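You operate a simulated robot arm through the tools that you are given. There is no shell and no other tool.

You are at the controls of a simulated two-armed robot. One attempt, no reset.

Task
Take the slotted drip tray and put it on the teal tray. Then put the cream cloth on the short counter top. Then fetch the small teal cup from the lower shelf of the hanging rack and set it on top of the cookies carton. Then take the milk carton with the latest date from the top shelf by the door and leave it on the upper shelf of the steel-topped counter. Then fetch the purple cloth and set it on the shelf under the wooden counter. Then take the medium blue cup on the top of the wooden counter and put it away on the steel-topped counter. Do these in the order given. Set down upright: milk carton, medium blue cup.

The check looks at the end state, three seconds after you hand in, the way a careful person would. Anything else that was tipped, shoved, dropped, spilled or broken makes it a failure. Flat cloth is picked up by pressing the open fingertips on it (5 to 10 N) and closing them slowly along it; thin cloth reads only 2 to 8 mm in the jaws.

Robot
Two 7-joint arms with two-finger parallel grippers on one trunk, on a base that moves. Base frame: it is fixed to the floor where the robot stands at the start and does not move with it; the origin is under the middle of the robot, x ahead of it, y to its left, z up. Readings come in m, rad, newtons and seconds.
The left shoulder is at the start at [0.11, 0.169, 1.511], the right one opposite. With the tool pointing down near the work surface each hand reaches from about 0.36 to 0.7 m from the robot's upright axis, wherever it stands, measured 20 degrees to its own side. Places, roughly: cookies carton [0, -2.5, 1]; cream cloth (10x7x3 cm) [0.6, -0.3, 0.9]; medium blue cup (9x9x10 cm) [-0.7, -2.4, 0.9]; milk carton [-2, -2.25, 1]; purple cloth (10x7x3 cm) [-1.9, -1.8, 1]; shelf under the wooden counter [-0.2, -2.3, 0.3]; short counter top (23x34 cm) [0.86, 3.3, 0.84]; slotted drip tray (17x15x5 cm) [0.7, -0.2, 0.9]; small teal cup (8x8x8 cm) [0.6, -0.2, 1.5]; steel-topped counter [1, -1.2, 0.9]; teal tray (34x22x3 cm) [-1.8, 0.4, 0.9]; upper shelf of the steel-topped counter [1, -1.2, 0.5]. Payload 1.57 kg a hand.
Tool frame (each hand has its own): the origin (TCP) lies between the finger pads and is the grasp point; the fingertips stand 0.03 m ahead of it; z points along the fingers, y is the line along which they close. Largest opening 0.08 m; finger width 0.017, thickness 0.012; the body of the gripper, 0.04 by 0.082 m, starts 0.08 m behind the TCP.
Orientation is that of the tool frame in the base frame, as [roll, pitch, yaw] about the fixed x, y, z axes, in that order (R = Rz(yaw) Ry(pitch) Rx(roll)). With the fingers straight down and closing along the base's y, the tool's x points along the base's -x, its y along +y and its z along -z.

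Tools
- The arms move only by the tool jog_arm. It takes "left_moves", "right_moves" or both (then of equal length, played together; a hand with none holds still); each is a list of rows, each a list of 7 numbers: the shift along the tool's x, y, z in m, then the turn, a rotation vector about the tool's x, y, z in rad, then the opening, from 0 (shut) to 1 (fully open). In form: [[dx, dy, dz, wx, wy, wz, gripper], ...]. A call has 1 to 20 rows; each row shifts and turns the commanded pose from where the row before left it, along the tool's axes as they then stand. Each row takes 0.2 s and may step no farther than 0.05 m and 0.15 rad from the row before; otherwise, or with a gripper value out of range, the whole call is refused. Where a pose cannot be reached the arm comes as near as it can. A force on the tool above 40 N (or 10 N above the force at the start of the call, whichever is more), or a blocked arm, ends the call early, and 0.2 s more pass. The fingers move at their own pace (about 0.072 m/s each) and stop on an object; they squeeze with about 40 N. The grip force told is the motor's: it shows also when the fingers shut on nothing. Time passes only in rows, and 0.2 s behind the last, so rows that do not move let the fingers close. The reply holds the time, the measured pose of the TCP, the force on the tool along the base axes, the opening and the grip force, in the units named above and with some noise, with the torque about the TCP (base axes, N m) and any sound that the robot's microphone picked up, and new pictures: "pictures" is both (left out), scene, wrist or none (wrist: the cameras of the hands that moved).
- Cameras (640 x 400 px; columns grow to the right, rows downward): "scene" is now at [0.1476, -0.034, 1.6919]; the picture's right is [-0.49, -0.87, 0.00], its down [-0.60, 0.34, -0.72] and it looks along [0.63, -0.35, -0.69] (base axes); focal length 274 px, centre (320, 200). "left" rides on the left gripper at [0.072, 0.007, -0.122] in its tool frame; the picture's right is [-0.09, 1.00, 0.00], its down [-0.84, -0.08, -0.54] and it looks along [-0.54, -0.05, 0.84] (tool axes); focal length 238 px, centre (320, 200). "right" rides on the right gripper at [0.072, -0.007, -0.122] in its tool frame; the picture's right is [0.09, 1.00, 0.00], its down [-0.84, 0.08, -0.54] and it looks along [-0.54, 0.05, 0.84] (tool axes); focal length 238 px, centre (320, 200). There is no depth. A picture from a camera that has moved, and an enlarged one, comes with that camera's place and axes in the base frame and with its lens. The place of the scene camera against the robot may be out by one fixed shift of up to 0.018 m in any direction.
- lift_body(by): slides the trunk up (or, below 0, down) by that many m; the arms and the scene camera ride with it, the base frame stays. It gives what a move gives, with no picture.
- base_move(legs): drives the robot by 1 to 6 legs, each [ahead, left, turn to the left] in m, m and rad, along the robot's own axes; the way and the turn of a leg run together, so that a leg with both is an arc; at most 1.5 m and 3.142 rad a leg. The arms and the cameras ride along, it lands a little off, and it stops where it bumps. It gives what a move gives, and a new picture of the scene camera.
- turn_head(pan, tilt): turns the head with the scene camera to pan (to the left, within 1.501 rad either way) and tilt (down, from -0.506 to 1.204), counted from straight ahead of the robot. It gives what a move gives, and a new picture of the scene camera.
- zoom(camera, box): a new picture of the part [left, top, right, bottom] of that camera's present view, enlarged. The clock stands still meanwhile.
- hand_in(): hands the job in; it is judged then, once.

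Places have to be worked out from the pictures, the camera data and where the tool is seen. Open the grippers and draw the arms clear of the work before you hand the job in, unless the task says otherwise.

The tools are called after "Emit:" as name(argument=value, ...) on one line, values as JSON. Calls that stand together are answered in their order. jog_arm: Moves the arms, as the interface text tells. Its arguments: {"type":"object","properties":{"left_moves":{"type":"array","items":{"type":"array","items":{"type":"number"}}},"right_moves":{"type":"array","items":{"type":"array","items":{"type":"number"}}},"pictures":{"type":"string","enum":["both","scene","wrist","none"]}},"required":[]} The other tools are called the same way: lift_body (by) moves the trunk up or down; base_move (legs) drives the base; turn_head (pan, tilt) turns the head that bears the scene camera; zoom (camera, box) takes an enlarged picture of a part of a camera's view; hand_in () hands the job in.

At the start:

```text
t: 0.0
left_tcp_pos: [0.583, -0.1085, 0.9991]
left_tcp_rot: [3.141, 0.0, 3.14]
left_ft_force: [0.0, 0.2, -0.7]
left_ft_torque: [-0.02, -0.02, 0.0]
left_gripper_width: 0.0799
left_grasp_force: 0.0
right_tcp_pos: [0.4736, -0.5693, 0.9989]
right_tcp_rot: [-3.14, 0.001, -3.141]
right_ft_force: [0.3, 0.5, -0.3]
right_ft_torque: [0.02, -0.02, 0.01]
right_gripper_width: 0.0801
right_grasp_force: 0.2
trunk travel left (down, up): [-0.825, 0.065]
robot x, y, heading: [-0.0024, -0.0043, 0.004]
head pan, tilt (commanded): [-0.515, 0.768]
```

scene: 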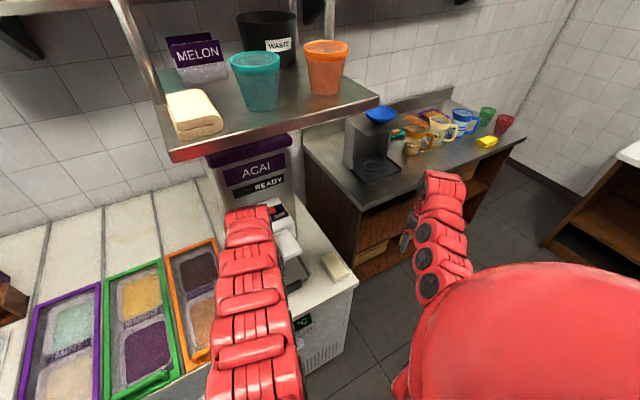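
right: 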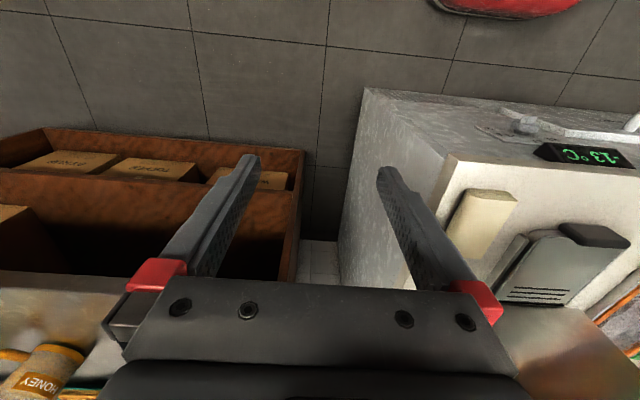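
left: 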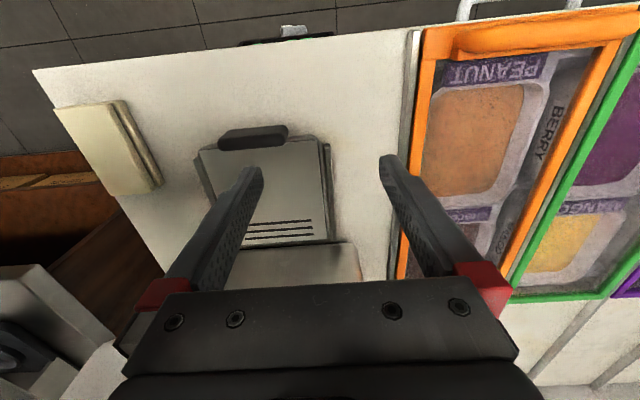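

I'll first look closer at the drip tray and the cream cloth from the left wrist camera and the scene camera.

Emit:
zoom(camera="left", box=[30, 50, 430, 300])

Emit:
zoom(camera="right", box=[340, 80, 640, 320])

Emit:
zoom(camera="scene", box=[140, 0, 400, 300])

```text
1.60 times, centred on (230, 175) of left
camera zoom: at [0.5104, -0.103, 1.1219], right [0.09, 1.0, 0.0], down [0.84, -0.08, 0.54], along [0.54, -0.05, -0.84], focal length 381 px, centre (464, 240)
```

zoom: 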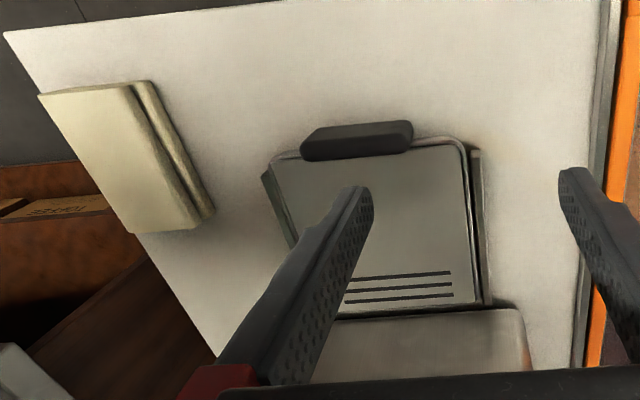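

```text
1.67 times, centred on (490, 200) of right
camera zoom: at [0.4015, -0.5754, 1.1213], right [-0.09, 1.0, 0.0], down [0.84, 0.08, 0.54], along [0.54, 0.05, -0.84], focal length 397 px, centre (37, 200)
```

zoom: 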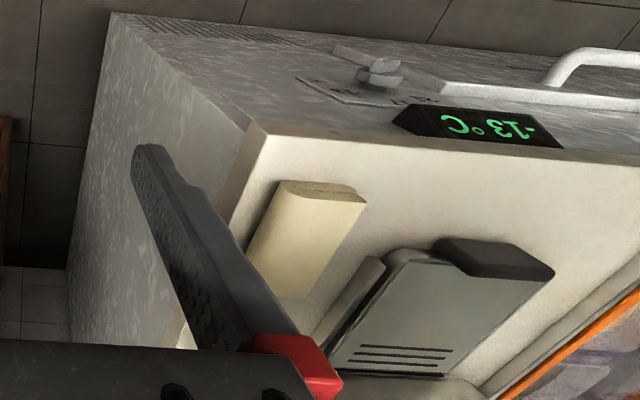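

```text
1.33 times, centred on (270, 150) of scene
camera zoom: at [0.1476, -0.034, 1.6919], right [-0.49, -0.87, 0.0], down [-0.6, 0.34, -0.72], along [0.63, -0.35, -0.69], focal length 366 px, centre (387, 267)
```

zoom: 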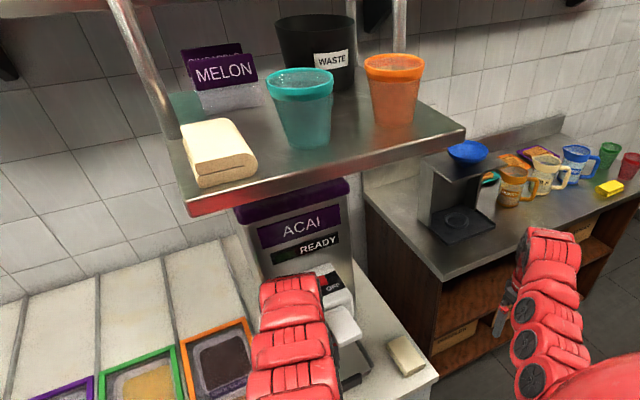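

The two wrist views put the drip tray's black handle near (0.584, -0.18, 0.877) and the counter top near z 0.843. I'll look around with the head before moving anything.

Emit:
turn_head(pan=-1.3, tilt=0.4)

Emit:
turn_head(pan=0.0, tilt=0.4)

Emit:
turn_head(pan=1.3, tilt=0.4)

```text
t: 1.1
left_tcp_pos: [0.5822, -0.1089, 1.0]
left_tcp_rot: [-3.141, 0.0, 3.139]
left_ft_force: [-0.1, -0.3, 0.7]
left_ft_torque: [0.03, 0.0, 0.01]
left_gripper_width: 0.0799
left_grasp_force: 0.0
right_tcp_pos: [0.4731, -0.5687, 0.9992]
right_tcp_rot: [3.141, 0.0, -3.142]
right_ft_force: [0.8, 0.7, 0.1]
right_ft_torque: [-0.01, 0.01, 0.0]
right_gripper_width: 0.0797
right_grasp_force: 0.0
trunk travel left (down, up): [-0.825, 0.065]
robot x, y, heading: [0.0026, -0.0002, -0.002]
head pan, tilt (commanded): [-1.3, 0.4]
camera scene: at [0.1009, -0.0829, 1.7244], right [-0.96, -0.27, 0.0], down [-0.1, 0.38, -0.92], along [0.25, -0.89, -0.39], focal length 274 px, centre (320, 200)
```

scene: 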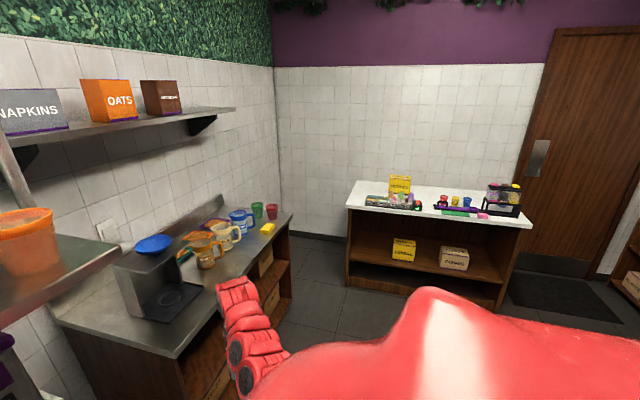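

```text
t: 2.6
left_tcp_pos: [0.5821, -0.1089, 0.9994]
left_tcp_rot: [3.141, 0.0, 3.139]
left_ft_force: [0.2, -0.3, -0.3]
left_ft_torque: [0.0, 0.0, -0.01]
left_gripper_width: 0.0802
left_grasp_force: 0.0
right_tcp_pos: [0.4739, -0.5683, 1.0]
right_tcp_rot: [-3.141, 0.0, -3.141]
right_ft_force: [0.0, -0.3, -0.6]
right_ft_torque: [0.02, 0.01, -0.01]
right_gripper_width: 0.0796
right_grasp_force: 0.1
trunk travel left (down, up): [-0.825, 0.065]
robot x, y, heading: [-0.0028, 0.003, -0.001]
head pan, tilt (commanded): [0.0, 0.4]
camera scene: at [0.1687, 0.0063, 1.7244], right [0.0, -1.0, 0.0], down [-0.39, 0.0, -0.92], along [0.92, 0.0, -0.39], focal length 274 px, centre (320, 200)
```

scene: 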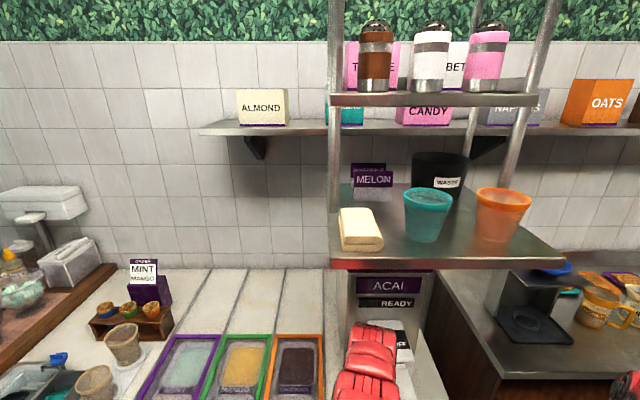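

```text
t: 4.1
left_tcp_pos: [0.5822, -0.1096, 0.9999]
left_tcp_rot: [3.141, -0.001, 3.14]
left_ft_force: [-0.6, 0.2, -0.2]
left_ft_torque: [0.0, 0.01, -0.01]
left_gripper_width: 0.0798
left_grasp_force: 0.1
right_tcp_pos: [0.4742, -0.5689, 0.9982]
right_tcp_rot: [-3.142, 0.0, 3.141]
right_ft_force: [-0.8, 0.3, -0.5]
right_ft_torque: [0.01, 0.01, -0.02]
right_gripper_width: 0.0798
right_grasp_force: 0.0
trunk travel left (down, up): [-0.825, 0.065]
robot x, y, heading: [-0.0038, 0.0017, 0.002]
head pan, tilt (commanded): [1.3, 0.4]
camera scene: at [0.1009, 0.0956, 1.7245], right [0.96, -0.27, 0.0], down [-0.1, -0.37, -0.92], along [0.25, 0.89, -0.39], focal length 274 px, centre (320, 200)
```

scene: 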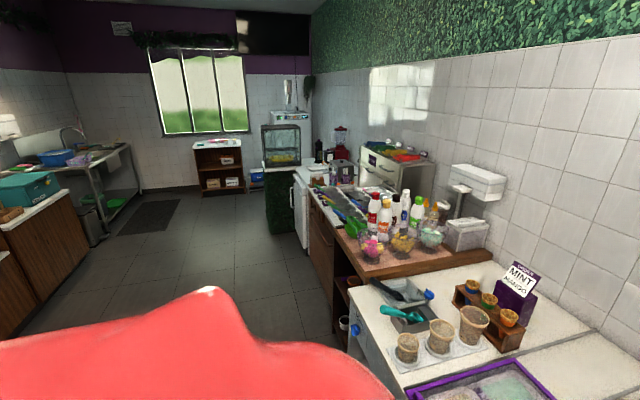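

The room layout is becoming clear. I'll aim the head at the drip tray and machine for a detailed view.

Emit:
turn_head(pan=-0.3, tilt=0.95)

Emit:
zoom(camera="scene", box=[200, 80, 440, 300])

```text
t: 5.7
left_tcp_pos: [0.582, -0.1084, 0.9993]
left_tcp_rot: [3.142, -0.001, 3.14]
left_ft_force: [0.8, 0.1, 0.0]
left_ft_torque: [0.01, 0.0, 0.0]
left_gripper_width: 0.0799
left_grasp_force: 0.1
right_tcp_pos: [0.4744, -0.5697, 0.9993]
right_tcp_rot: [-3.141, 0.0, -3.14]
right_ft_force: [-0.4, 0.4, 0.7]
right_ft_torque: [0.01, -0.01, 0.0]
right_gripper_width: 0.08
right_grasp_force: 0.0
trunk travel left (down, up): [-0.825, 0.065]
robot x, y, heading: [0.0022, -0.0004, 0.0]
head pan, tilt (commanded): [-0.3, 0.949]
camera scene: at [0.1456, -0.015, 1.6778], right [-0.3, -0.96, 0.0], down [-0.78, 0.24, -0.58], along [0.56, -0.17, -0.81], focal length 274 px, centre (320, 200)
```

scene: 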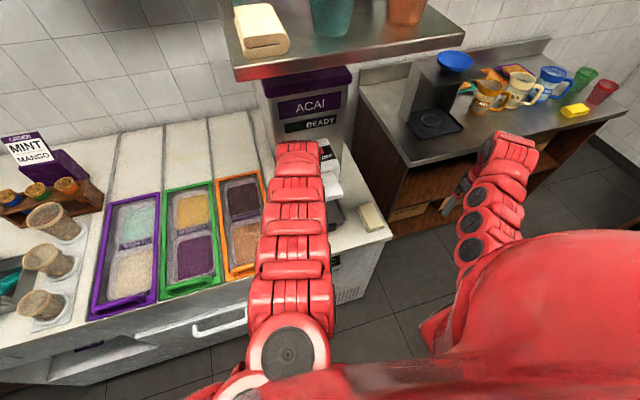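

```text
1.82 times, centred on (320, 190) of scene
camera zoom: at [0.1456, -0.015, 1.6778], right [-0.3, -0.96, 0.0], down [-0.78, 0.24, -0.58], along [0.56, -0.17, -0.81], focal length 499 px, centre (320, 218)
```

zoom: 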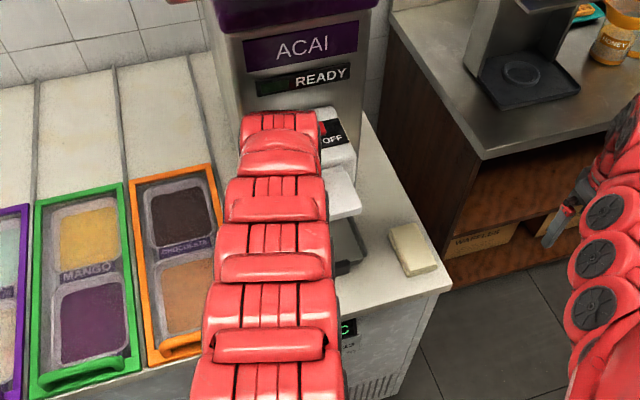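

The arm hides the tray in this view. I'll draw the left hand back about 0.1 m and slightly to the right, so that its wrist camera sees the handle and the machine's nozzle without the fingers in the way.

Emit:
jog_arm(left_moves=[[0.04, -0.02, 0, 0, 0, 0, 1], [0.04, -0.02, 0, 0, 0, 0, 1], [0.03, -0.02, -0.02, 0, 0, 0, 1]], pictures="both")

```text
t: 6.2
left_tcp_pos: [0.5491, -0.1106, 0.9995]
left_tcp_rot: [3.128, 0.008, -3.118]
left_ft_force: [8.6, 22.1, 1.3]
left_ft_torque: [-2.44, 0.88, 0.2]
left_gripper_width: 0.0801
left_grasp_force: 0.0
left hand out of reach, approached as far as the arm can: row 2
right_tcp_pos: [0.4756, -0.5663, 0.9998]
right_tcp_rot: [3.141, 0.002, -3.138]
right_ft_force: [-0.3, -0.7, -0.6]
right_ft_torque: [0.05, -0.05, 0.01]
right_gripper_width: 0.0796
right_grasp_force: 0.0
trunk travel left (down, up): [-0.825, 0.065]
robot x, y, heading: [-0.0022, 0.0028, 0.005]
head pan, tilt (commanded): [-0.3, 0.949]
stopped in row 2 (left hand): the force on the tool passed its limit at 70 N (the readings are from after the stop); the commanded pose is now the measured one
camera scene: at [0.1444, -0.0123, 1.678], right [-0.29, -0.96, 0.0], down [-0.78, 0.24, -0.58], along [0.56, -0.17, -0.81], focal length 274 px, centre (320, 200)
camera left: at [0.476, -0.1085, 1.1214], right [0.07, 1.0, 0.01], down [0.83, -0.06, 0.55], along [0.55, -0.03, -0.84], focal length 238 px, centre (320, 200)
```

scene: 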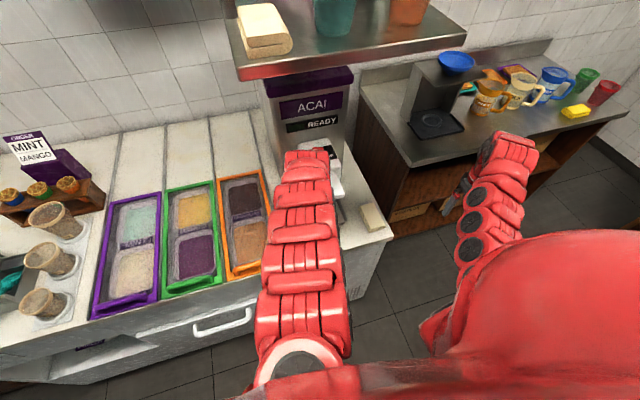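
left: 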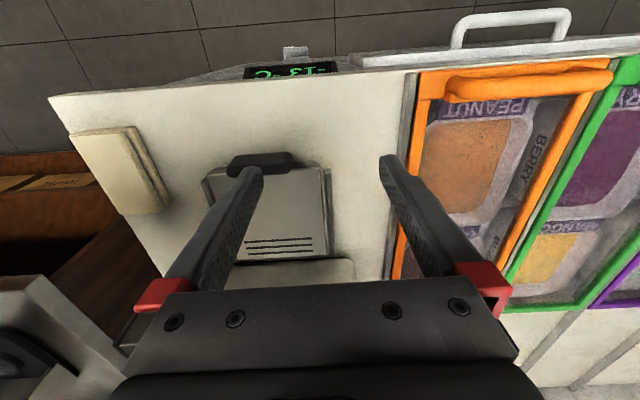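

The gripper body touched something on its right side about 0.11 m above the TCP, most likely the machine's nozzle, which must overhang the tray. I'll move the left hand to the left, away from it, and look with the scene camera.

Emit:
jog_arm(left_moves=[[0, 0.04, 0, 0, 0, 0, 1], [0, 0.05, 0, 0, 0, 0, 1], [0, 0.05, -0.02, 0, 0, 0, 1], [0, 0.05, -0.02, 0, 0, 0, 1]], pictures="both")

Emit:
zoom(camera="scene", box=[240, 60, 420, 280])

```text
refused: row 3 steps farther than a row can; nothing moved
```

```text
1.82 times, centred on (330, 170) of scene
camera zoom: at [0.1444, -0.0123, 1.678], right [-0.29, -0.96, 0.0], down [-0.78, 0.24, -0.58], along [0.56, -0.17, -0.81], focal length 499 px, centre (302, 254)
```

zoom: 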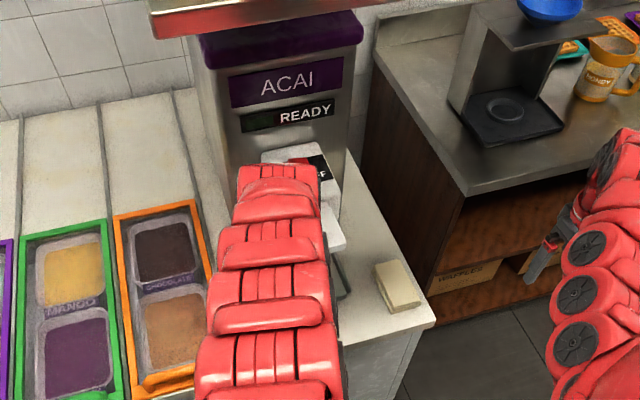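

The step was over the 0.05 m limit, so nothing moved. I'll repeat the leftward retreat with smaller steps.

Emit:
jog_arm(left_moves=[[0, 0.045, 0, 0, 0, 0, 1], [0, 0.045, 0, 0, 0, 0, 1], [0, 0.045, 0, 0, 0, 0, 1], [0, 0.045, 0, 0, 0, 0, 1], [0, 0.045, 0, 0, 0, 0, 1]], pictures="both")

Emit:
zoom(camera="scene", box=[240, 60, 420, 280])

```text
t: 7.4
left_tcp_pos: [0.5944, 0.0904, 0.9672]
left_tcp_rot: [3.133, 0.003, -3.124]
left_ft_force: [-0.1, -0.3, -0.6]
left_ft_torque: [-0.01, -0.02, 0.01]
left_gripper_width: 0.0802
left_grasp_force: 0.0
left hand out of reach, approached as far as the arm can: row 1, 2, 3, 4, 5
right_tcp_pos: [0.4757, -0.5666, 0.9993]
right_tcp_rot: [3.14, -0.002, -3.139]
right_ft_force: [-0.5, 0.2, -0.5]
right_ft_torque: [-0.01, -0.03, -0.02]
right_gripper_width: 0.0802
right_grasp_force: 0.0
trunk travel left (down, up): [-0.825, 0.065]
robot x, y, heading: [-0.0017, -0.0021, 0.009]
head pan, tilt (commanded): [-0.3, 0.949]
camera scene: at [0.1462, -0.0128, 1.6778], right [-0.29, -0.96, 0.0], down [-0.78, 0.24, -0.58], along [0.56, -0.17, -0.81], focal length 274 px, centre (320, 200)
camera left: at [0.5219, 0.0934, 1.0896], right [0.07, 1.0, 0.01], down [0.84, -0.07, 0.54], along [0.54, -0.03, -0.84], focal length 238 px, centre (320, 200)
```

scene: 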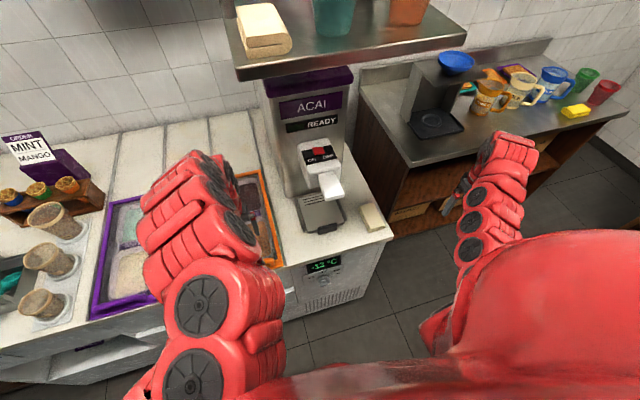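
left: 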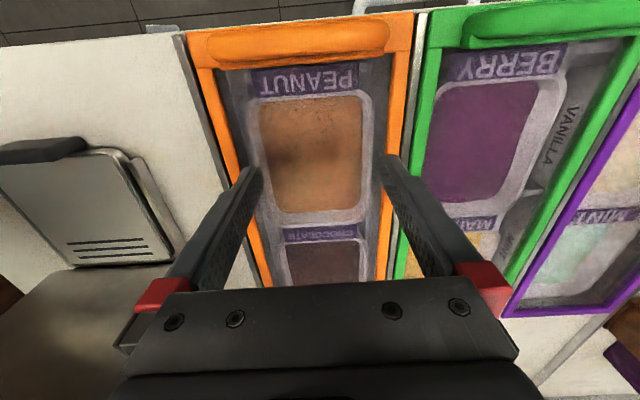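

```text
1.82 times, centred on (330, 170) of scene
camera zoom: at [0.1462, -0.0128, 1.6778], right [-0.29, -0.96, 0.0], down [-0.78, 0.24, -0.58], along [0.56, -0.17, -0.81], focal length 499 px, centre (302, 254)
```

zoom: 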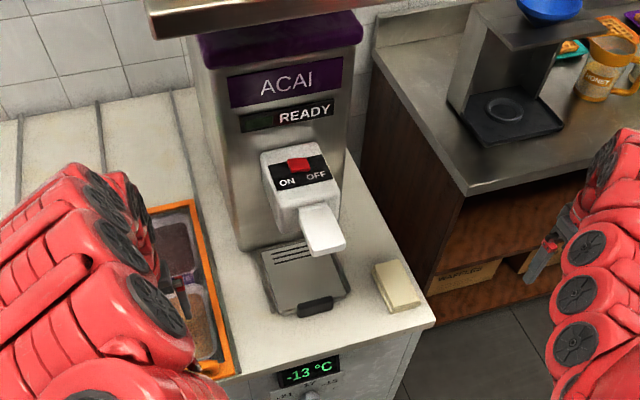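

The scene view now shows the machine: a spout sticks out over the tray, with the black handle in front of and below it. I'll zoom in on the tray from the scene and left cameras.

Emit:
zoom(camera="scene", box=[280, 130, 400, 250])

Emit:
zoom(camera="left", box=[0, 110, 200, 290])

Emit:
zoom(camera="right", box=[440, 160, 640, 320])

```text
3.33 times, centred on (340, 190) of scene
camera zoom: at [0.1462, -0.0128, 1.6778], right [-0.29, -0.96, 0.0], down [-0.78, 0.24, -0.58], along [0.56, -0.17, -0.81], focal length 915 px, centre (253, 233)
```

zoom: 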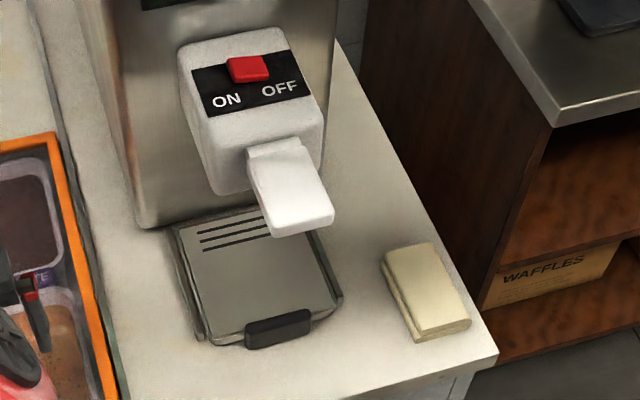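

```text
2.22 times, centred on (100, 200) of left
camera zoom: at [0.5219, 0.0934, 1.0896], right [0.07, 1.0, 0.01], down [0.84, -0.07, 0.54], along [0.54, -0.03, -0.84], focal length 530 px, centre (809, 200)
```

zoom: 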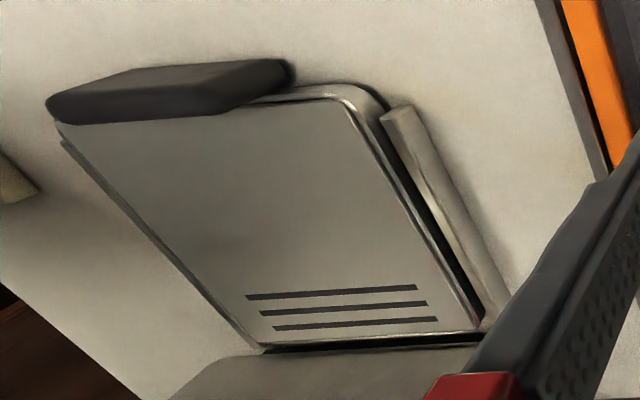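

```text
2.50 times, centred on (540, 240) of right
camera zoom: at [0.4036, -0.5729, 1.1218], right [-0.09, 1.0, 0.0], down [0.84, 0.08, 0.54], along [0.54, 0.05, -0.84], focal length 596 px, centre (-230, 100)
```

zoom: 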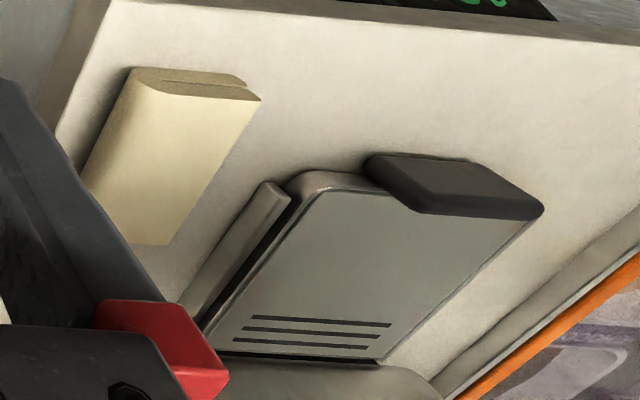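

The tray sits between two guide rails with a chunky black handle on its near edge, right under the spout, so a straight-down grasp won't work. I'll turn the right hand to look horizontally at the handle's front and underside.

Emit:
jog_arm(right_moves=[[0, 0, 0, -0.143, 0, 0, 1], [0, 0, 0, -0.143, 0, 0, 1], [0, 0, 0, -0.143, 0, 0, 1], [0, 0, 0, -0.143, 0, 0, 1], [0, 0, 0, -0.143, 0, 0, 1], [0, 0, 0, -0.143, 0, 0, 1], [0, 0, 0, -0.143, 0, 0, 1], [0, 0, 0, -0.143, 0, 0, 1], [0, 0, 0, -0.143, 0, 0, 1], [0, 0, 0, -0.143, 0, 0, 1], [0, 0, 0, -0.14, 0, 0, 1]], pictures="both")

```text
t: 9.8
left_tcp_pos: [0.5944, 0.0887, 0.9674]
left_tcp_rot: [3.132, 0.003, -3.125]
left_ft_force: [-0.3, 0.2, -0.4]
left_ft_torque: [0.0, 0.02, 0.04]
left_gripper_width: 0.0802
left_grasp_force: 0.0
right_tcp_pos: [0.3903, -0.4518, 1.0394]
right_tcp_rot: [2.153, 0.009, -3.137]
right_ft_force: [0.2, 0.1, 0.0]
right_ft_torque: [-0.01, -0.02, 0.01]
right_gripper_width: 0.0799
right_grasp_force: 0.0
right hand out of reach, approached as far as the arm can: row 3, 4, 5, 6, 7, 8, 9, 11
trunk travel left (down, up): [-0.825, 0.065]
robot x, y, heading: [0.0028, -0.0006, 0.0]
head pan, tilt (commanded): [-0.3, 0.949]
camera scene: at [0.1464, -0.0137, 1.6778], right [-0.29, -0.96, 0.0], down [-0.78, 0.24, -0.58], along [0.56, -0.17, -0.81], focal length 274 px, centre (320, 200)
camera right: at [0.318, -0.5565, 1.0998], right [-0.1, 0.55, 0.83], down [0.84, -0.41, 0.37], along [0.54, 0.73, -0.42], focal length 238 px, centre (320, 200)
```

scene: 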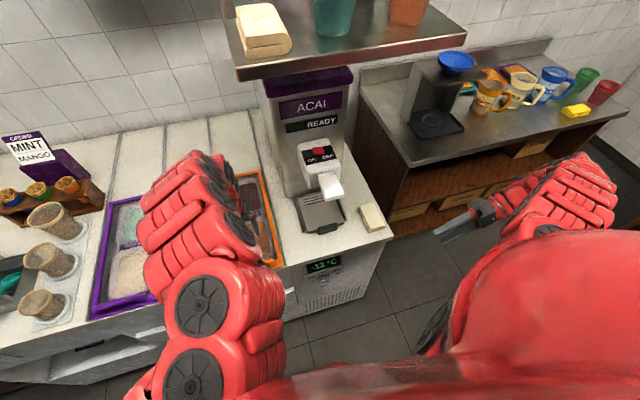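
right: 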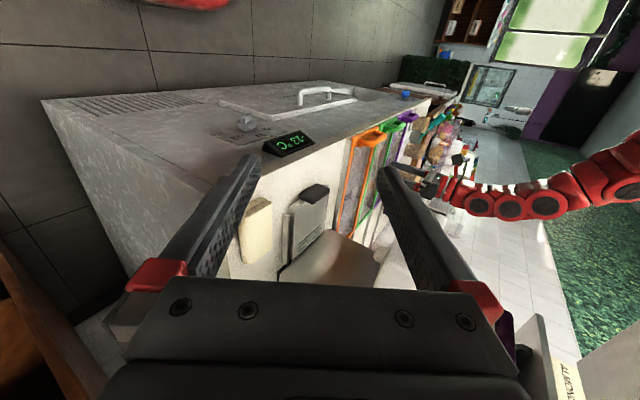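

The arms are cramped this close to the counter. I'll back the base straight off by 0.45 m, which frees the arms and gives a better look.

Emit:
base_move(legs=[[-0.45, 0, 0]])

```text
t: 12.5
left_tcp_pos: [0.149, 0.0872, 0.967]
left_tcp_rot: [3.131, 0.003, -3.123]
left_ft_force: [-0.5, 0.5, -0.1]
left_ft_torque: [0.0, 0.01, 0.01]
left_gripper_width: 0.0799
left_grasp_force: 0.1
right_tcp_pos: [-0.0542, -0.4527, 1.0388]
right_tcp_rot: [2.154, 0.008, -3.136]
right_ft_force: [0.4, -0.5, 0.3]
right_ft_torque: [-0.06, 0.0, -0.01]
right_gripper_width: 0.08
right_grasp_force: 0.1
trunk travel left (down, up): [-0.825, 0.065]
robot x, y, heading: [-0.4426, -0.0016, 0.003]
head pan, tilt (commanded): [-0.3, 0.949]
camera scene: at [-0.298, -0.0156, 1.6777], right [-0.29, -0.96, 0.0], down [-0.78, 0.24, -0.58], along [0.56, -0.17, -0.81], focal length 274 px, centre (320, 200)
```

scene: 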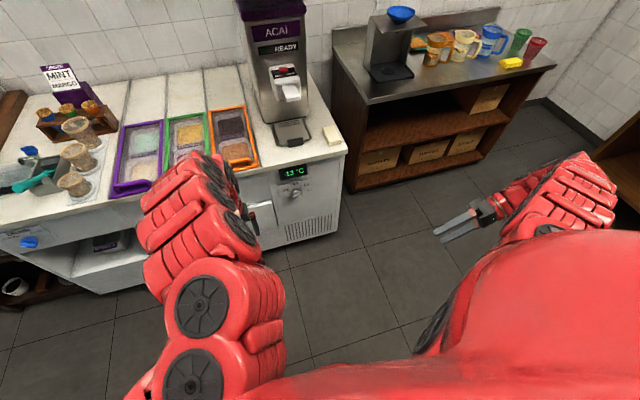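

Now the arms are free of the counter. I'll lower the trunk 0.45 m and aim the head at the handle to see its underside.

Emit:
lift_body(by=-0.45)

Emit:
turn_head(pan=-0.2, tilt=0.3)

Emit:
zoom(camera="scene", box=[220, 130, 420, 270])

```text
refused: -0.45 is not a number from -0.4 to 0.4
```

```text
t: 13.5
left_tcp_pos: [0.1489, 0.0876, 0.9676]
left_tcp_rot: [3.132, 0.004, -3.124]
left_ft_force: [-0.3, 0.2, -0.2]
left_ft_torque: [-0.01, 0.0, 0.04]
left_gripper_width: 0.0803
left_grasp_force: 0.1
right_tcp_pos: [-0.0537, -0.4512, 1.0395]
right_tcp_rot: [2.153, 0.01, -3.137]
right_ft_force: [0.8, 0.3, 0.1]
right_ft_torque: [0.02, -0.03, 0.02]
right_gripper_width: 0.0801
right_grasp_force: 0.1
trunk travel left (down, up): [-0.825, 0.065]
robot x, y, heading: [-0.4462, -0.005, 0.005]
head pan, tilt (commanded): [-0.201, 0.3]
camera scene: at [-0.2763, -0.0126, 1.7336], right [-0.2, -0.98, 0.0], down [-0.29, 0.06, -0.95], along [0.94, -0.19, -0.3], focal length 274 px, centre (320, 200)
```

scene: 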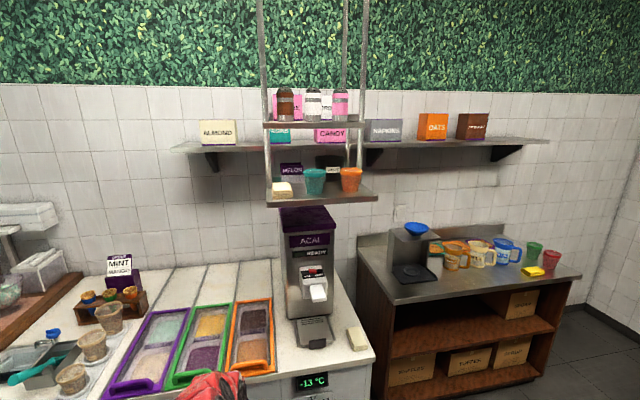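

```text
2.86 times, centred on (320, 200) of scene
camera zoom: at [-0.2763, -0.0126, 1.7336], right [-0.2, -0.98, 0.0], down [-0.29, 0.06, -0.95], along [0.94, -0.19, -0.3], focal length 784 px, centre (320, 200)
```

zoom: 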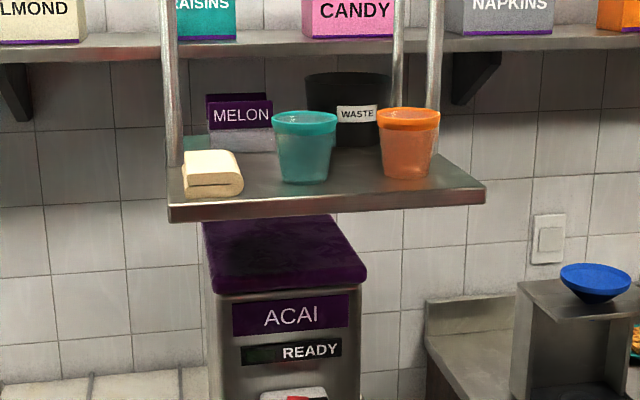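

The lift limit is 0.4 m per call. I'll lower by 0.4 and look again.

Emit:
lift_body(by=-0.4)

Emit:
turn_head(pan=-0.2, tilt=0.4)

Emit:
zoom(camera="scene", box=[270, 150, 390, 250])

```text
t: 17.3
left_tcp_pos: [0.1499, 0.0874, 0.5674]
left_tcp_rot: [3.132, 0.003, -3.122]
left_ft_force: [0.4, -0.1, 0.0]
left_ft_torque: [0.01, 0.01, -0.04]
left_gripper_width: 0.0802
left_grasp_force: 0.0
right_tcp_pos: [-0.0531, -0.4524, 0.6396]
right_tcp_rot: [2.152, 0.011, -3.136]
right_ft_force: [0.3, 0.2, 0.7]
right_ft_torque: [-0.01, -0.02, 0.01]
right_gripper_width: 0.0802
right_grasp_force: 0.1
trunk travel left (down, up): [-0.425, 0.465]
robot x, y, heading: [-0.4448, -0.0016, 0.005]
head pan, tilt (commanded): [-0.201, 0.3]
```

```text
t: 18.0
left_tcp_pos: [0.1498, 0.0886, 0.5679]
left_tcp_rot: [3.131, 0.003, -3.121]
left_ft_force: [-0.2, 0.7, -0.8]
left_ft_torque: [0.0, -0.01, 0.03]
left_gripper_width: 0.08
left_grasp_force: 0.1
right_tcp_pos: [-0.0541, -0.4528, 0.6396]
right_tcp_rot: [2.153, 0.008, -3.136]
right_ft_force: [0.6, 0.3, -0.2]
right_ft_torque: [0.0, 0.02, 0.0]
right_gripper_width: 0.08
right_grasp_force: 0.1
trunk travel left (down, up): [-0.425, 0.465]
robot x, y, heading: [-0.4438, -0.0024, 0.007]
head pan, tilt (commanded): [-0.201, 0.4]
camera scene: at [-0.2775, -0.0124, 1.3245], right [-0.2, -0.98, 0.0], down [-0.38, 0.08, -0.92], along [0.9, -0.18, -0.39], focal length 274 px, centre (320, 200)
```

scene: 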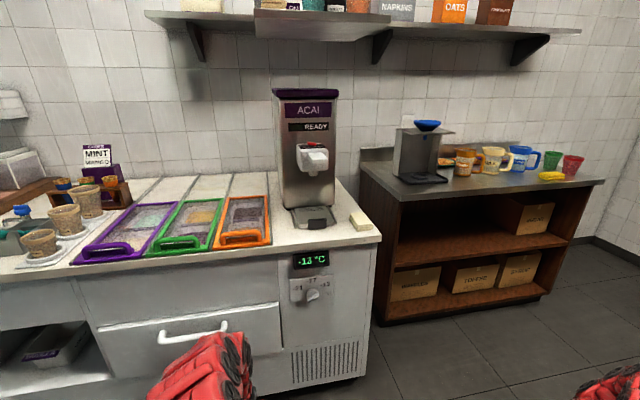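

```text
4.00 times, centred on (330, 200) of scene
camera zoom: at [-0.2775, -0.0124, 1.3245], right [-0.2, -0.98, 0.0], down [-0.38, 0.08, -0.92], along [0.9, -0.18, -0.39], focal length 1098 px, centre (280, 200)
```

zoom: 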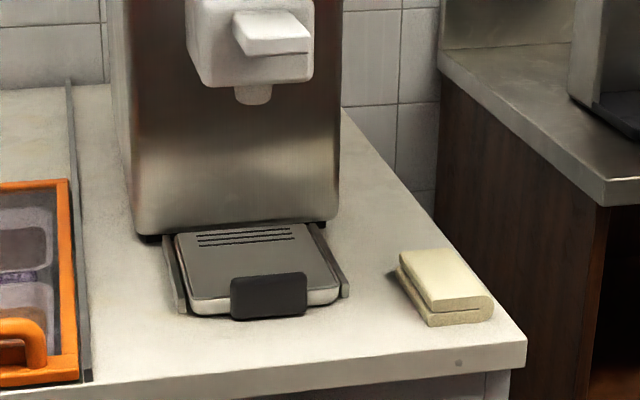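

Now it's clear: the handle is a black block on the tray's front wall, nearly down to the counter, about 7 cm long and standing a little above the plate. I'll zoom further to measure it.

Emit:
zoom(camera="scene", box=[305, 200, 355, 235])

Emit:
zoom(camera="scene", box=[280, 60, 360, 150])

Emit:
zoom(camera="scene", box=[340, 200, 400, 250])

```text
11.43 times, centred on (330, 218) of scene
camera zoom: at [-0.2775, -0.0124, 1.3245], right [-0.2, -0.98, 0.0], down [-0.38, 0.08, -0.92], along [0.9, -0.18, -0.39], focal length 3136 px, centre (206, 0)
```

zoom: 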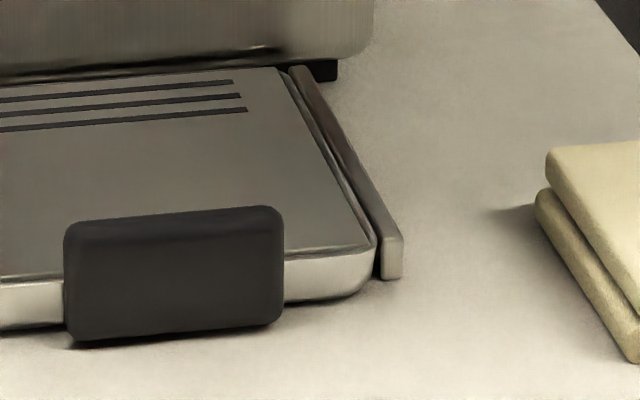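

```text
4.44 times, centred on (320, 105) of scene
camera zoom: at [-0.2775, -0.0124, 1.3245], right [-0.2, -0.98, 0.0], down [-0.38, 0.08, -0.92], along [0.9, -0.18, -0.39], focal length 1220 px, centre (320, 622)
```

zoom: 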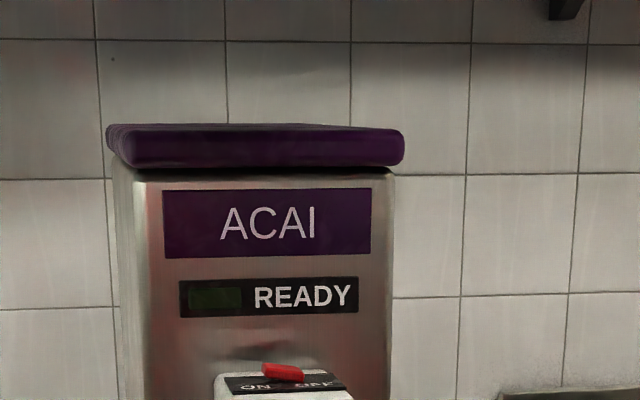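

```text
8.00 times, centred on (370, 225) of scene
camera zoom: at [-0.2775, -0.0124, 1.3245], right [-0.2, -0.98, 0.0], down [-0.38, 0.08, -0.92], along [0.9, -0.18, -0.39], focal length 2195 px, centre (-80, 0)
```

zoom: 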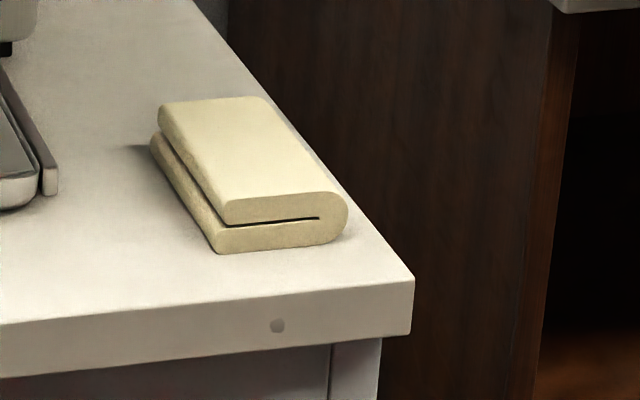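

The handle measures about 6.8 cm long, 3.6 cm tall and 1.3 to 2 cm deep, rising about 1.7 cm above the plate. I'll raise the left hand in free space and pitch its fingers forward, to approach from the front under the spout.

Emit:
jog_arm(left_moves=[[0, 0, -0.045, 0, 0, 0, 1], [0, 0, -0.045, 0, 0, 0, 1], [0, 0, -0.045, 0, 0, 0, 1], [0, 0, -0.045, 0, 0, 0, 1], [0, 0, -0.045, 0, 0, 0, 1], [0, 0, -0.045, 0, 0, 0, 1], [0, 0, -0.045, 0, 0, 0, 1], [0, 0, 0, 0, -0.145, 0, 1], [0, 0, 0, 0, -0.145, 0, 1], [0, 0, 0, 0, -0.145, 0, 1], [0, 0, 0, 0, -0.145, 0, 1], [0, 0, 0, 0, -0.145, 0, 1], [0, 0, 0, 0, -0.145, 0, 1]], pictures="both")

```text
t: 20.8
left_tcp_pos: [0.1973, 0.0724, 0.8602]
left_tcp_rot: [3.13, 0.145, -3.128]
left_ft_force: [-0.3, 0.4, -0.3]
left_ft_torque: [-0.03, 0.01, 0.01]
left_gripper_width: 0.0797
left_grasp_force: 0.1
left hand out of reach, approached as far as the arm can: row 1, 2, 3, 7, 8, 9, 10, 11, 12, 13
right_tcp_pos: [-0.0538, -0.4526, 0.6395]
right_tcp_rot: [2.153, 0.009, -3.134]
right_ft_force: [0.8, 0.1, -0.3]
right_ft_torque: [-0.01, -0.01, -0.04]
right_gripper_width: 0.0803
right_grasp_force: 0.0
trunk travel left (down, up): [-0.425, 0.465]
robot x, y, heading: [-0.4427, -0.0015, 0.004]
head pan, tilt (commanded): [-0.201, 0.4]
camera scene: at [-0.2775, -0.0124, 1.3244], right [-0.2, -0.98, 0.0], down [-0.38, 0.08, -0.92], along [0.9, -0.18, -0.39], focal length 274 px, centre (320, 200)
camera left: at [0.1079, 0.0752, 0.9702], right [0.08, 1.0, 0.03], down [0.75, -0.07, 0.66], along [0.66, -0.03, -0.75], focal length 238 px, centre (320, 200)
```

scene: 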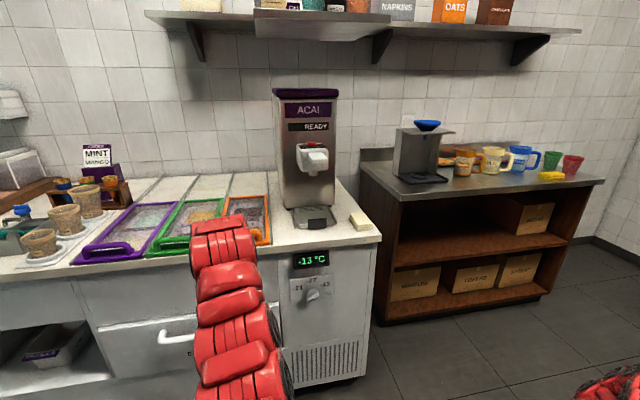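
left: 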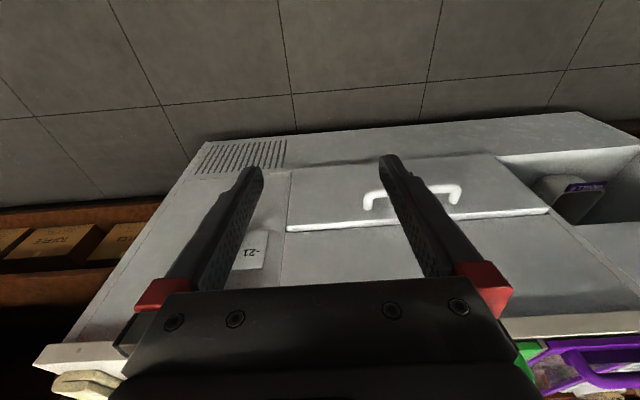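

The wrist ran out of travel for that pitch here. I'll bring the hand closer to the robot and lower, into the comfortable zone, and try the forward pitch again to learn the arm's limits.

Emit:
jog_arm(left_moves=[[0.035, 0.025, 0.02, 0, 0, 0, 1], [0.035, 0.025, 0.02, 0, 0, 0, 1], [0.035, 0.025, 0.02, 0, 0, 0, 1], [0.035, 0.025, 0.02, 0, 0, 0, 1], [0, 0, 0, 0, -0.145, 0, 1], [0, 0, 0, 0, -0.145, 0, 1], [0, 0, 0, 0, -0.145, 0, 1], [0, 0, 0, 0, -0.145, 0, 1], [0, 0, 0, 0, -0.145, 0, 1], [0, 0, 0, 0, -0.145, 0, 1]], pictures="both")

```text
t: 23.0
left_tcp_pos: [0.1973, 0.0707, 0.86]
left_tcp_rot: [3.13, 0.145, -3.127]
left_ft_force: [-0.7, -0.3, -0.4]
left_ft_torque: [0.01, 0.0, 0.01]
left_gripper_width: 0.0799
left_grasp_force: 0.0
left hand out of reach, approached as far as the arm can: row 1, 2, 3, 4, 5, 6, 7, 8, 9, 10
right_tcp_pos: [-0.0547, -0.4522, 0.6388]
right_tcp_rot: [2.153, 0.01, -3.137]
right_ft_force: [0.4, -1.5, -0.1]
right_ft_torque: [0.03, -0.03, 0.03]
right_gripper_width: 0.0802
right_grasp_force: 0.0
trunk travel left (down, up): [-0.425, 0.465]
robot x, y, heading: [-0.4462, -0.0018, 0.005]
head pan, tilt (commanded): [-0.201, 0.4]
camera scene: at [-0.2775, -0.0124, 1.3244], right [-0.2, -0.98, 0.0], down [-0.38, 0.08, -0.92], along [0.9, -0.18, -0.39], focal length 274 px, centre (320, 200)
camera left: at [0.1079, 0.0752, 0.9702], right [0.08, 1.0, 0.03], down [0.75, -0.07, 0.66], along [0.66, -0.03, -0.75], focal length 238 px, centre (320, 200)
```

scene: 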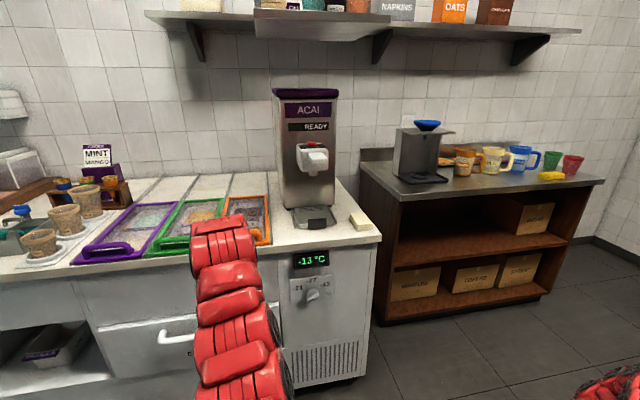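
left: 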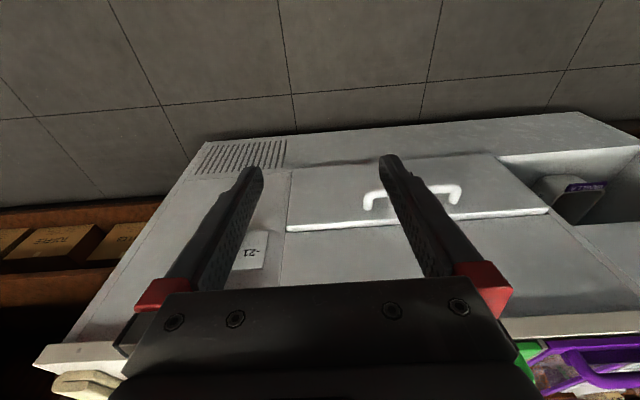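

The commanded pose had run away from the measured one. I'll undo the pitch commands, so the command returns to a fingers-down pose in free air, and see whether the arm tracks again.

Emit:
jog_arm(left_moves=[[0, 0, 0, 0, 0.145, 0, 1], [0, 0, 0, 0, 0.145, 0, 1], [0, 0, 0, 0, 0.145, 0, 1], [0, 0, 0, 0, 0.145, 0, 1], [0, 0, 0, 0, 0.145, 0, 1], [0, 0, 0, 0, 0.145, 0, 1], [0, 0, 0, 0, 0.145, 0, 1], [0, 0, 0, 0, 0.145, 0, 1], [0, 0, 0, 0, 0.145, 0, 1], [0, 0, 0, 0, 0.145, 0, 1], [0, 0, 0, 0, 0.145, 0, 1], [0, 0, 0, 0, 0.145, 0, 1]], pictures="scene")

```text
t: 25.6
left_tcp_pos: [0.1203, 0.1019, 0.7668]
left_tcp_rot: [3.129, -0.585, -3.125]
left_ft_force: [-0.6, 0.0, 0.0]
left_ft_torque: [0.01, 0.01, 0.02]
left_gripper_width: 0.0801
left_grasp_force: 0.1
left hand out of reach, approached as far as the arm can: row 2, 3, 4, 6, 7, 8, 9, 10, 11, 12
right_tcp_pos: [-0.055, -0.4525, 0.6383]
right_tcp_rot: [2.154, 0.006, -3.137]
right_ft_force: [0.8, -0.2, -0.7]
right_ft_torque: [0.04, 0.02, 0.01]
right_gripper_width: 0.0798
right_grasp_force: 0.1
trunk travel left (down, up): [-0.425, 0.465]
robot x, y, heading: [-0.4431, -0.0042, 0.006]
head pan, tilt (commanded): [-0.201, 0.4]
camera scene: at [-0.2775, -0.0121, 1.3244], right [-0.19, -0.98, 0.0], down [-0.38, 0.08, -0.92], along [0.9, -0.18, -0.39], focal length 274 px, centre (320, 200)
```

scene: 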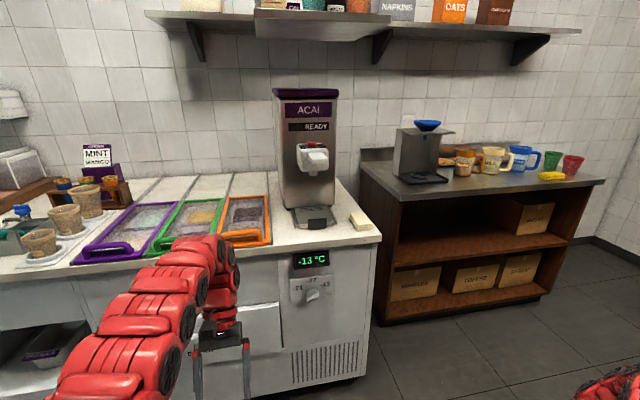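

The hand is now tilted backward (pitch −0.585), so the command seems clamped to what the arm reaches. I'll rotate back by four steps and see how it responds.

Emit:
jog_arm(left_moves=[[0, 0, 0, 0, -0.145, 0, 1], [0, 0, 0, 0, -0.145, 0, 1], [0, 0, 0, 0, -0.145, 0, 1], [0, 0, 0, 0, -0.145, 0, 1]], pictures="none")

```text
t: 26.6
left_tcp_pos: [0.1891, 0.091, 0.7818]
left_tcp_rot: [3.132, -0.006, -3.132]
left_ft_force: [-0.3, -0.9, -1.0]
left_ft_torque: [0.02, -0.03, 0.01]
left_gripper_width: 0.08
left_grasp_force: 0.0
left hand out of reach, approached as far as the arm can: row 3, 4
right_tcp_pos: [-0.054, -0.4519, 0.6401]
right_tcp_rot: [2.155, 0.011, -3.135]
right_ft_force: [-0.6, -0.5, 0.3]
right_ft_torque: [-0.02, 0.02, 0.0]
right_gripper_width: 0.0801
right_grasp_force: 0.1
trunk travel left (down, up): [-0.425, 0.465]
robot x, y, heading: [-0.4436, -0.0015, 0.005]
head pan, tilt (commanded): [-0.201, 0.4]
```

The command does follow the measured pose. I'll move the left hand to the middle of its comfortable zone (about 0.5 m below the shoulder) and test the forward pitch there.

Emit:
jog_arm(left_moves=[[0.02, 0.02, 0.035, 0, 0, 0, 1], [0.02, 0.02, 0.035, 0, 0, 0, 1], [0.02, 0.02, 0.035, 0, 0, 0, 1], [0.02, 0.02, 0.035, 0, 0, 0, 1], [0.02, 0, 0.035, 0, 0, 0, 1]], pictures="none")

Emit:
jog_arm(left_moves=[[0, 0, 0, 0, -0.14, 0, 1], [0, 0, 0, 0, -0.14, 0, 1], [0, 0, 0, 0, -0.14, 0, 1], [0, 0, 0, 0, -0.14, 0, 1], [0, 0, 0, 0, -0.14, 0, 1], [0, 0, 0, 0, -0.14, 0, 1]], pictures="scene")

```text
t: 27.8
left_tcp_pos: [0.1899, 0.0908, 0.7823]
left_tcp_rot: [3.133, -0.007, -3.131]
left_ft_force: [0.5, -0.2, -0.6]
left_ft_torque: [-0.02, 0.02, 0.02]
left_gripper_width: 0.08
left_grasp_force: 0.1
left hand out of reach, approached as far as the arm can: row 1, 2, 3, 4, 5
right_tcp_pos: [-0.0553, -0.4512, 0.6398]
right_tcp_rot: [2.153, 0.008, -3.137]
right_ft_force: [-0.6, -0.4, -0.5]
right_ft_torque: [0.0, 0.01, -0.01]
right_gripper_width: 0.0803
right_grasp_force: 0.1
trunk travel left (down, up): [-0.425, 0.465]
robot x, y, heading: [-0.4463, -0.0027, 0.006]
head pan, tilt (commanded): [-0.201, 0.4]
```

```text
t: 29.2
left_tcp_pos: [0.3815, 0.0561, 0.8074]
left_tcp_rot: [3.127, 0.835, 3.138]
left_ft_force: [-1.1, 1.4, -0.1]
left_ft_torque: [-0.01, 0.01, 0.03]
left_gripper_width: 0.0801
left_grasp_force: 0.0
left hand out of reach, approached as far as the arm can: row 1, 2, 3, 4, 5, 6
right_tcp_pos: [-0.0542, -0.4527, 0.6387]
right_tcp_rot: [2.154, 0.008, -3.137]
right_ft_force: [0.2, -0.8, 0.2]
right_ft_torque: [0.0, 0.03, 0.01]
right_gripper_width: 0.0801
right_grasp_force: 0.0
trunk travel left (down, up): [-0.425, 0.465]
robot x, y, heading: [-0.4473, -0.0059, 0.003]
head pan, tilt (commanded): [-0.201, 0.4]
camera scene: at [-0.2772, -0.0125, 1.3244], right [-0.2, -0.98, 0.0], down [-0.38, 0.08, -0.92], along [0.9, -0.18, -0.39], focal length 274 px, centre (320, 200)
```

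scene: 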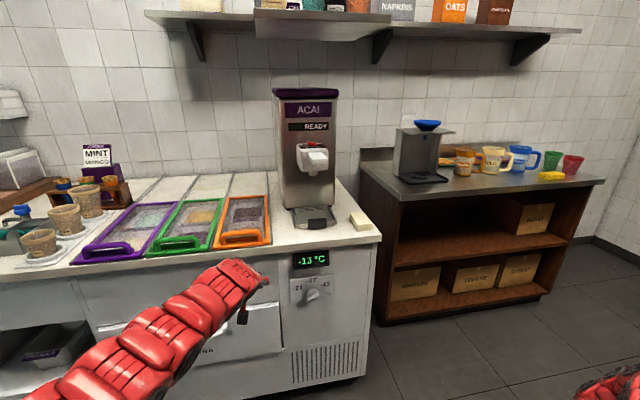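

The orientation turned but the hand drifted forward, and inward moves do nothing. The arm looks almost straight, so it may be stuck at full stretch. I'll probe single directions to see what frees it.

Emit:
jog_arm(left_moves=[[0, 0.04, 0, 0, 0, 0, 1]], pictures="none")

Emit:
jog_arm(left_moves=[[0.0296, 0, 0.0268, 0, 0, 0, 1]], pictures="none")

Emit:
jog_arm(left_moves=[[0.0268, 0, -0.0296, 0, 0, 0, 1]], pictures="none")

Emit:
jog_arm(left_moves=[[-0.0296, 0, -0.0268, 0, 0, 0, 1]], pictures="none")

```text
t: 29.6
left_tcp_pos: [0.387, 0.092, 0.8106]
left_tcp_rot: [3.13, 0.834, -3.141]
left_ft_force: [-0.2, -0.4, -0.1]
left_ft_torque: [-0.01, -0.03, 0.02]
left_gripper_width: 0.0799
left_grasp_force: 0.1
left hand out of reach, approached as far as the arm can: row 1
right_tcp_pos: [-0.0547, -0.4525, 0.6399]
right_tcp_rot: [2.152, 0.012, -3.136]
right_ft_force: [-0.5, -0.2, 0.6]
right_ft_torque: [0.03, 0.02, -0.02]
right_gripper_width: 0.08
right_grasp_force: 0.1
trunk travel left (down, up): [-0.425, 0.465]
robot x, y, heading: [-0.4423, -0.0006, 0.006]
head pan, tilt (commanded): [-0.201, 0.4]
```

```text
t: 30.0
left_tcp_pos: [0.3884, 0.0906, 0.7721]
left_tcp_rot: [3.129, 0.836, -3.141]
left_ft_force: [0.3, 0.3, 0.0]
left_ft_torque: [0.02, 0.01, -0.02]
left_gripper_width: 0.0801
left_grasp_force: 0.0
right_tcp_pos: [-0.0537, -0.4515, 0.638]
right_tcp_rot: [2.154, 0.008, -3.136]
right_ft_force: [0.5, -0.1, -0.7]
right_ft_torque: [-0.01, 0.01, 0.03]
right_gripper_width: 0.08
right_grasp_force: 0.0
trunk travel left (down, up): [-0.425, 0.465]
robot x, y, heading: [-0.4426, 0.0005, 0.004]
head pan, tilt (commanded): [-0.201, 0.4]
```

```text
t: 30.4
left_tcp_pos: [0.3841, 0.0895, 0.7697]
left_tcp_rot: [3.129, 0.835, -3.14]
left_ft_force: [-1.2, 0.1, -0.1]
left_ft_torque: [-0.01, 0.03, -0.01]
left_gripper_width: 0.0801
left_grasp_force: 0.0
left hand out of reach, approached as far as the arm can: row 1
right_tcp_pos: [-0.0533, -0.451, 0.6385]
right_tcp_rot: [2.155, 0.008, -3.136]
right_ft_force: [0.6, 0.3, -0.4]
right_ft_torque: [-0.03, 0.02, -0.02]
right_gripper_width: 0.0799
right_grasp_force: 0.1
trunk travel left (down, up): [-0.425, 0.465]
robot x, y, heading: [-0.4454, 0.0007, 0.001]
head pan, tilt (commanded): [-0.201, 0.4]
```

```text
t: 30.8
left_tcp_pos: [0.3856, 0.0861, 0.8103]
left_tcp_rot: [3.128, 0.833, -3.14]
left_ft_force: [-0.3, -0.7, 0.2]
left_ft_torque: [0.0, 0.03, 0.02]
left_gripper_width: 0.0801
left_grasp_force: 0.0
right_tcp_pos: [-0.0555, -0.4526, 0.6402]
right_tcp_rot: [2.154, 0.012, -3.137]
right_ft_force: [0.5, -0.2, -0.4]
right_ft_torque: [-0.04, 0.01, 0.02]
right_gripper_width: 0.0798
right_grasp_force: 0.0
trunk travel left (down, up): [-0.425, 0.465]
robot x, y, heading: [-0.446, -0.0001, 0.002]
head pan, tilt (commanded): [-0.201, 0.4]
```

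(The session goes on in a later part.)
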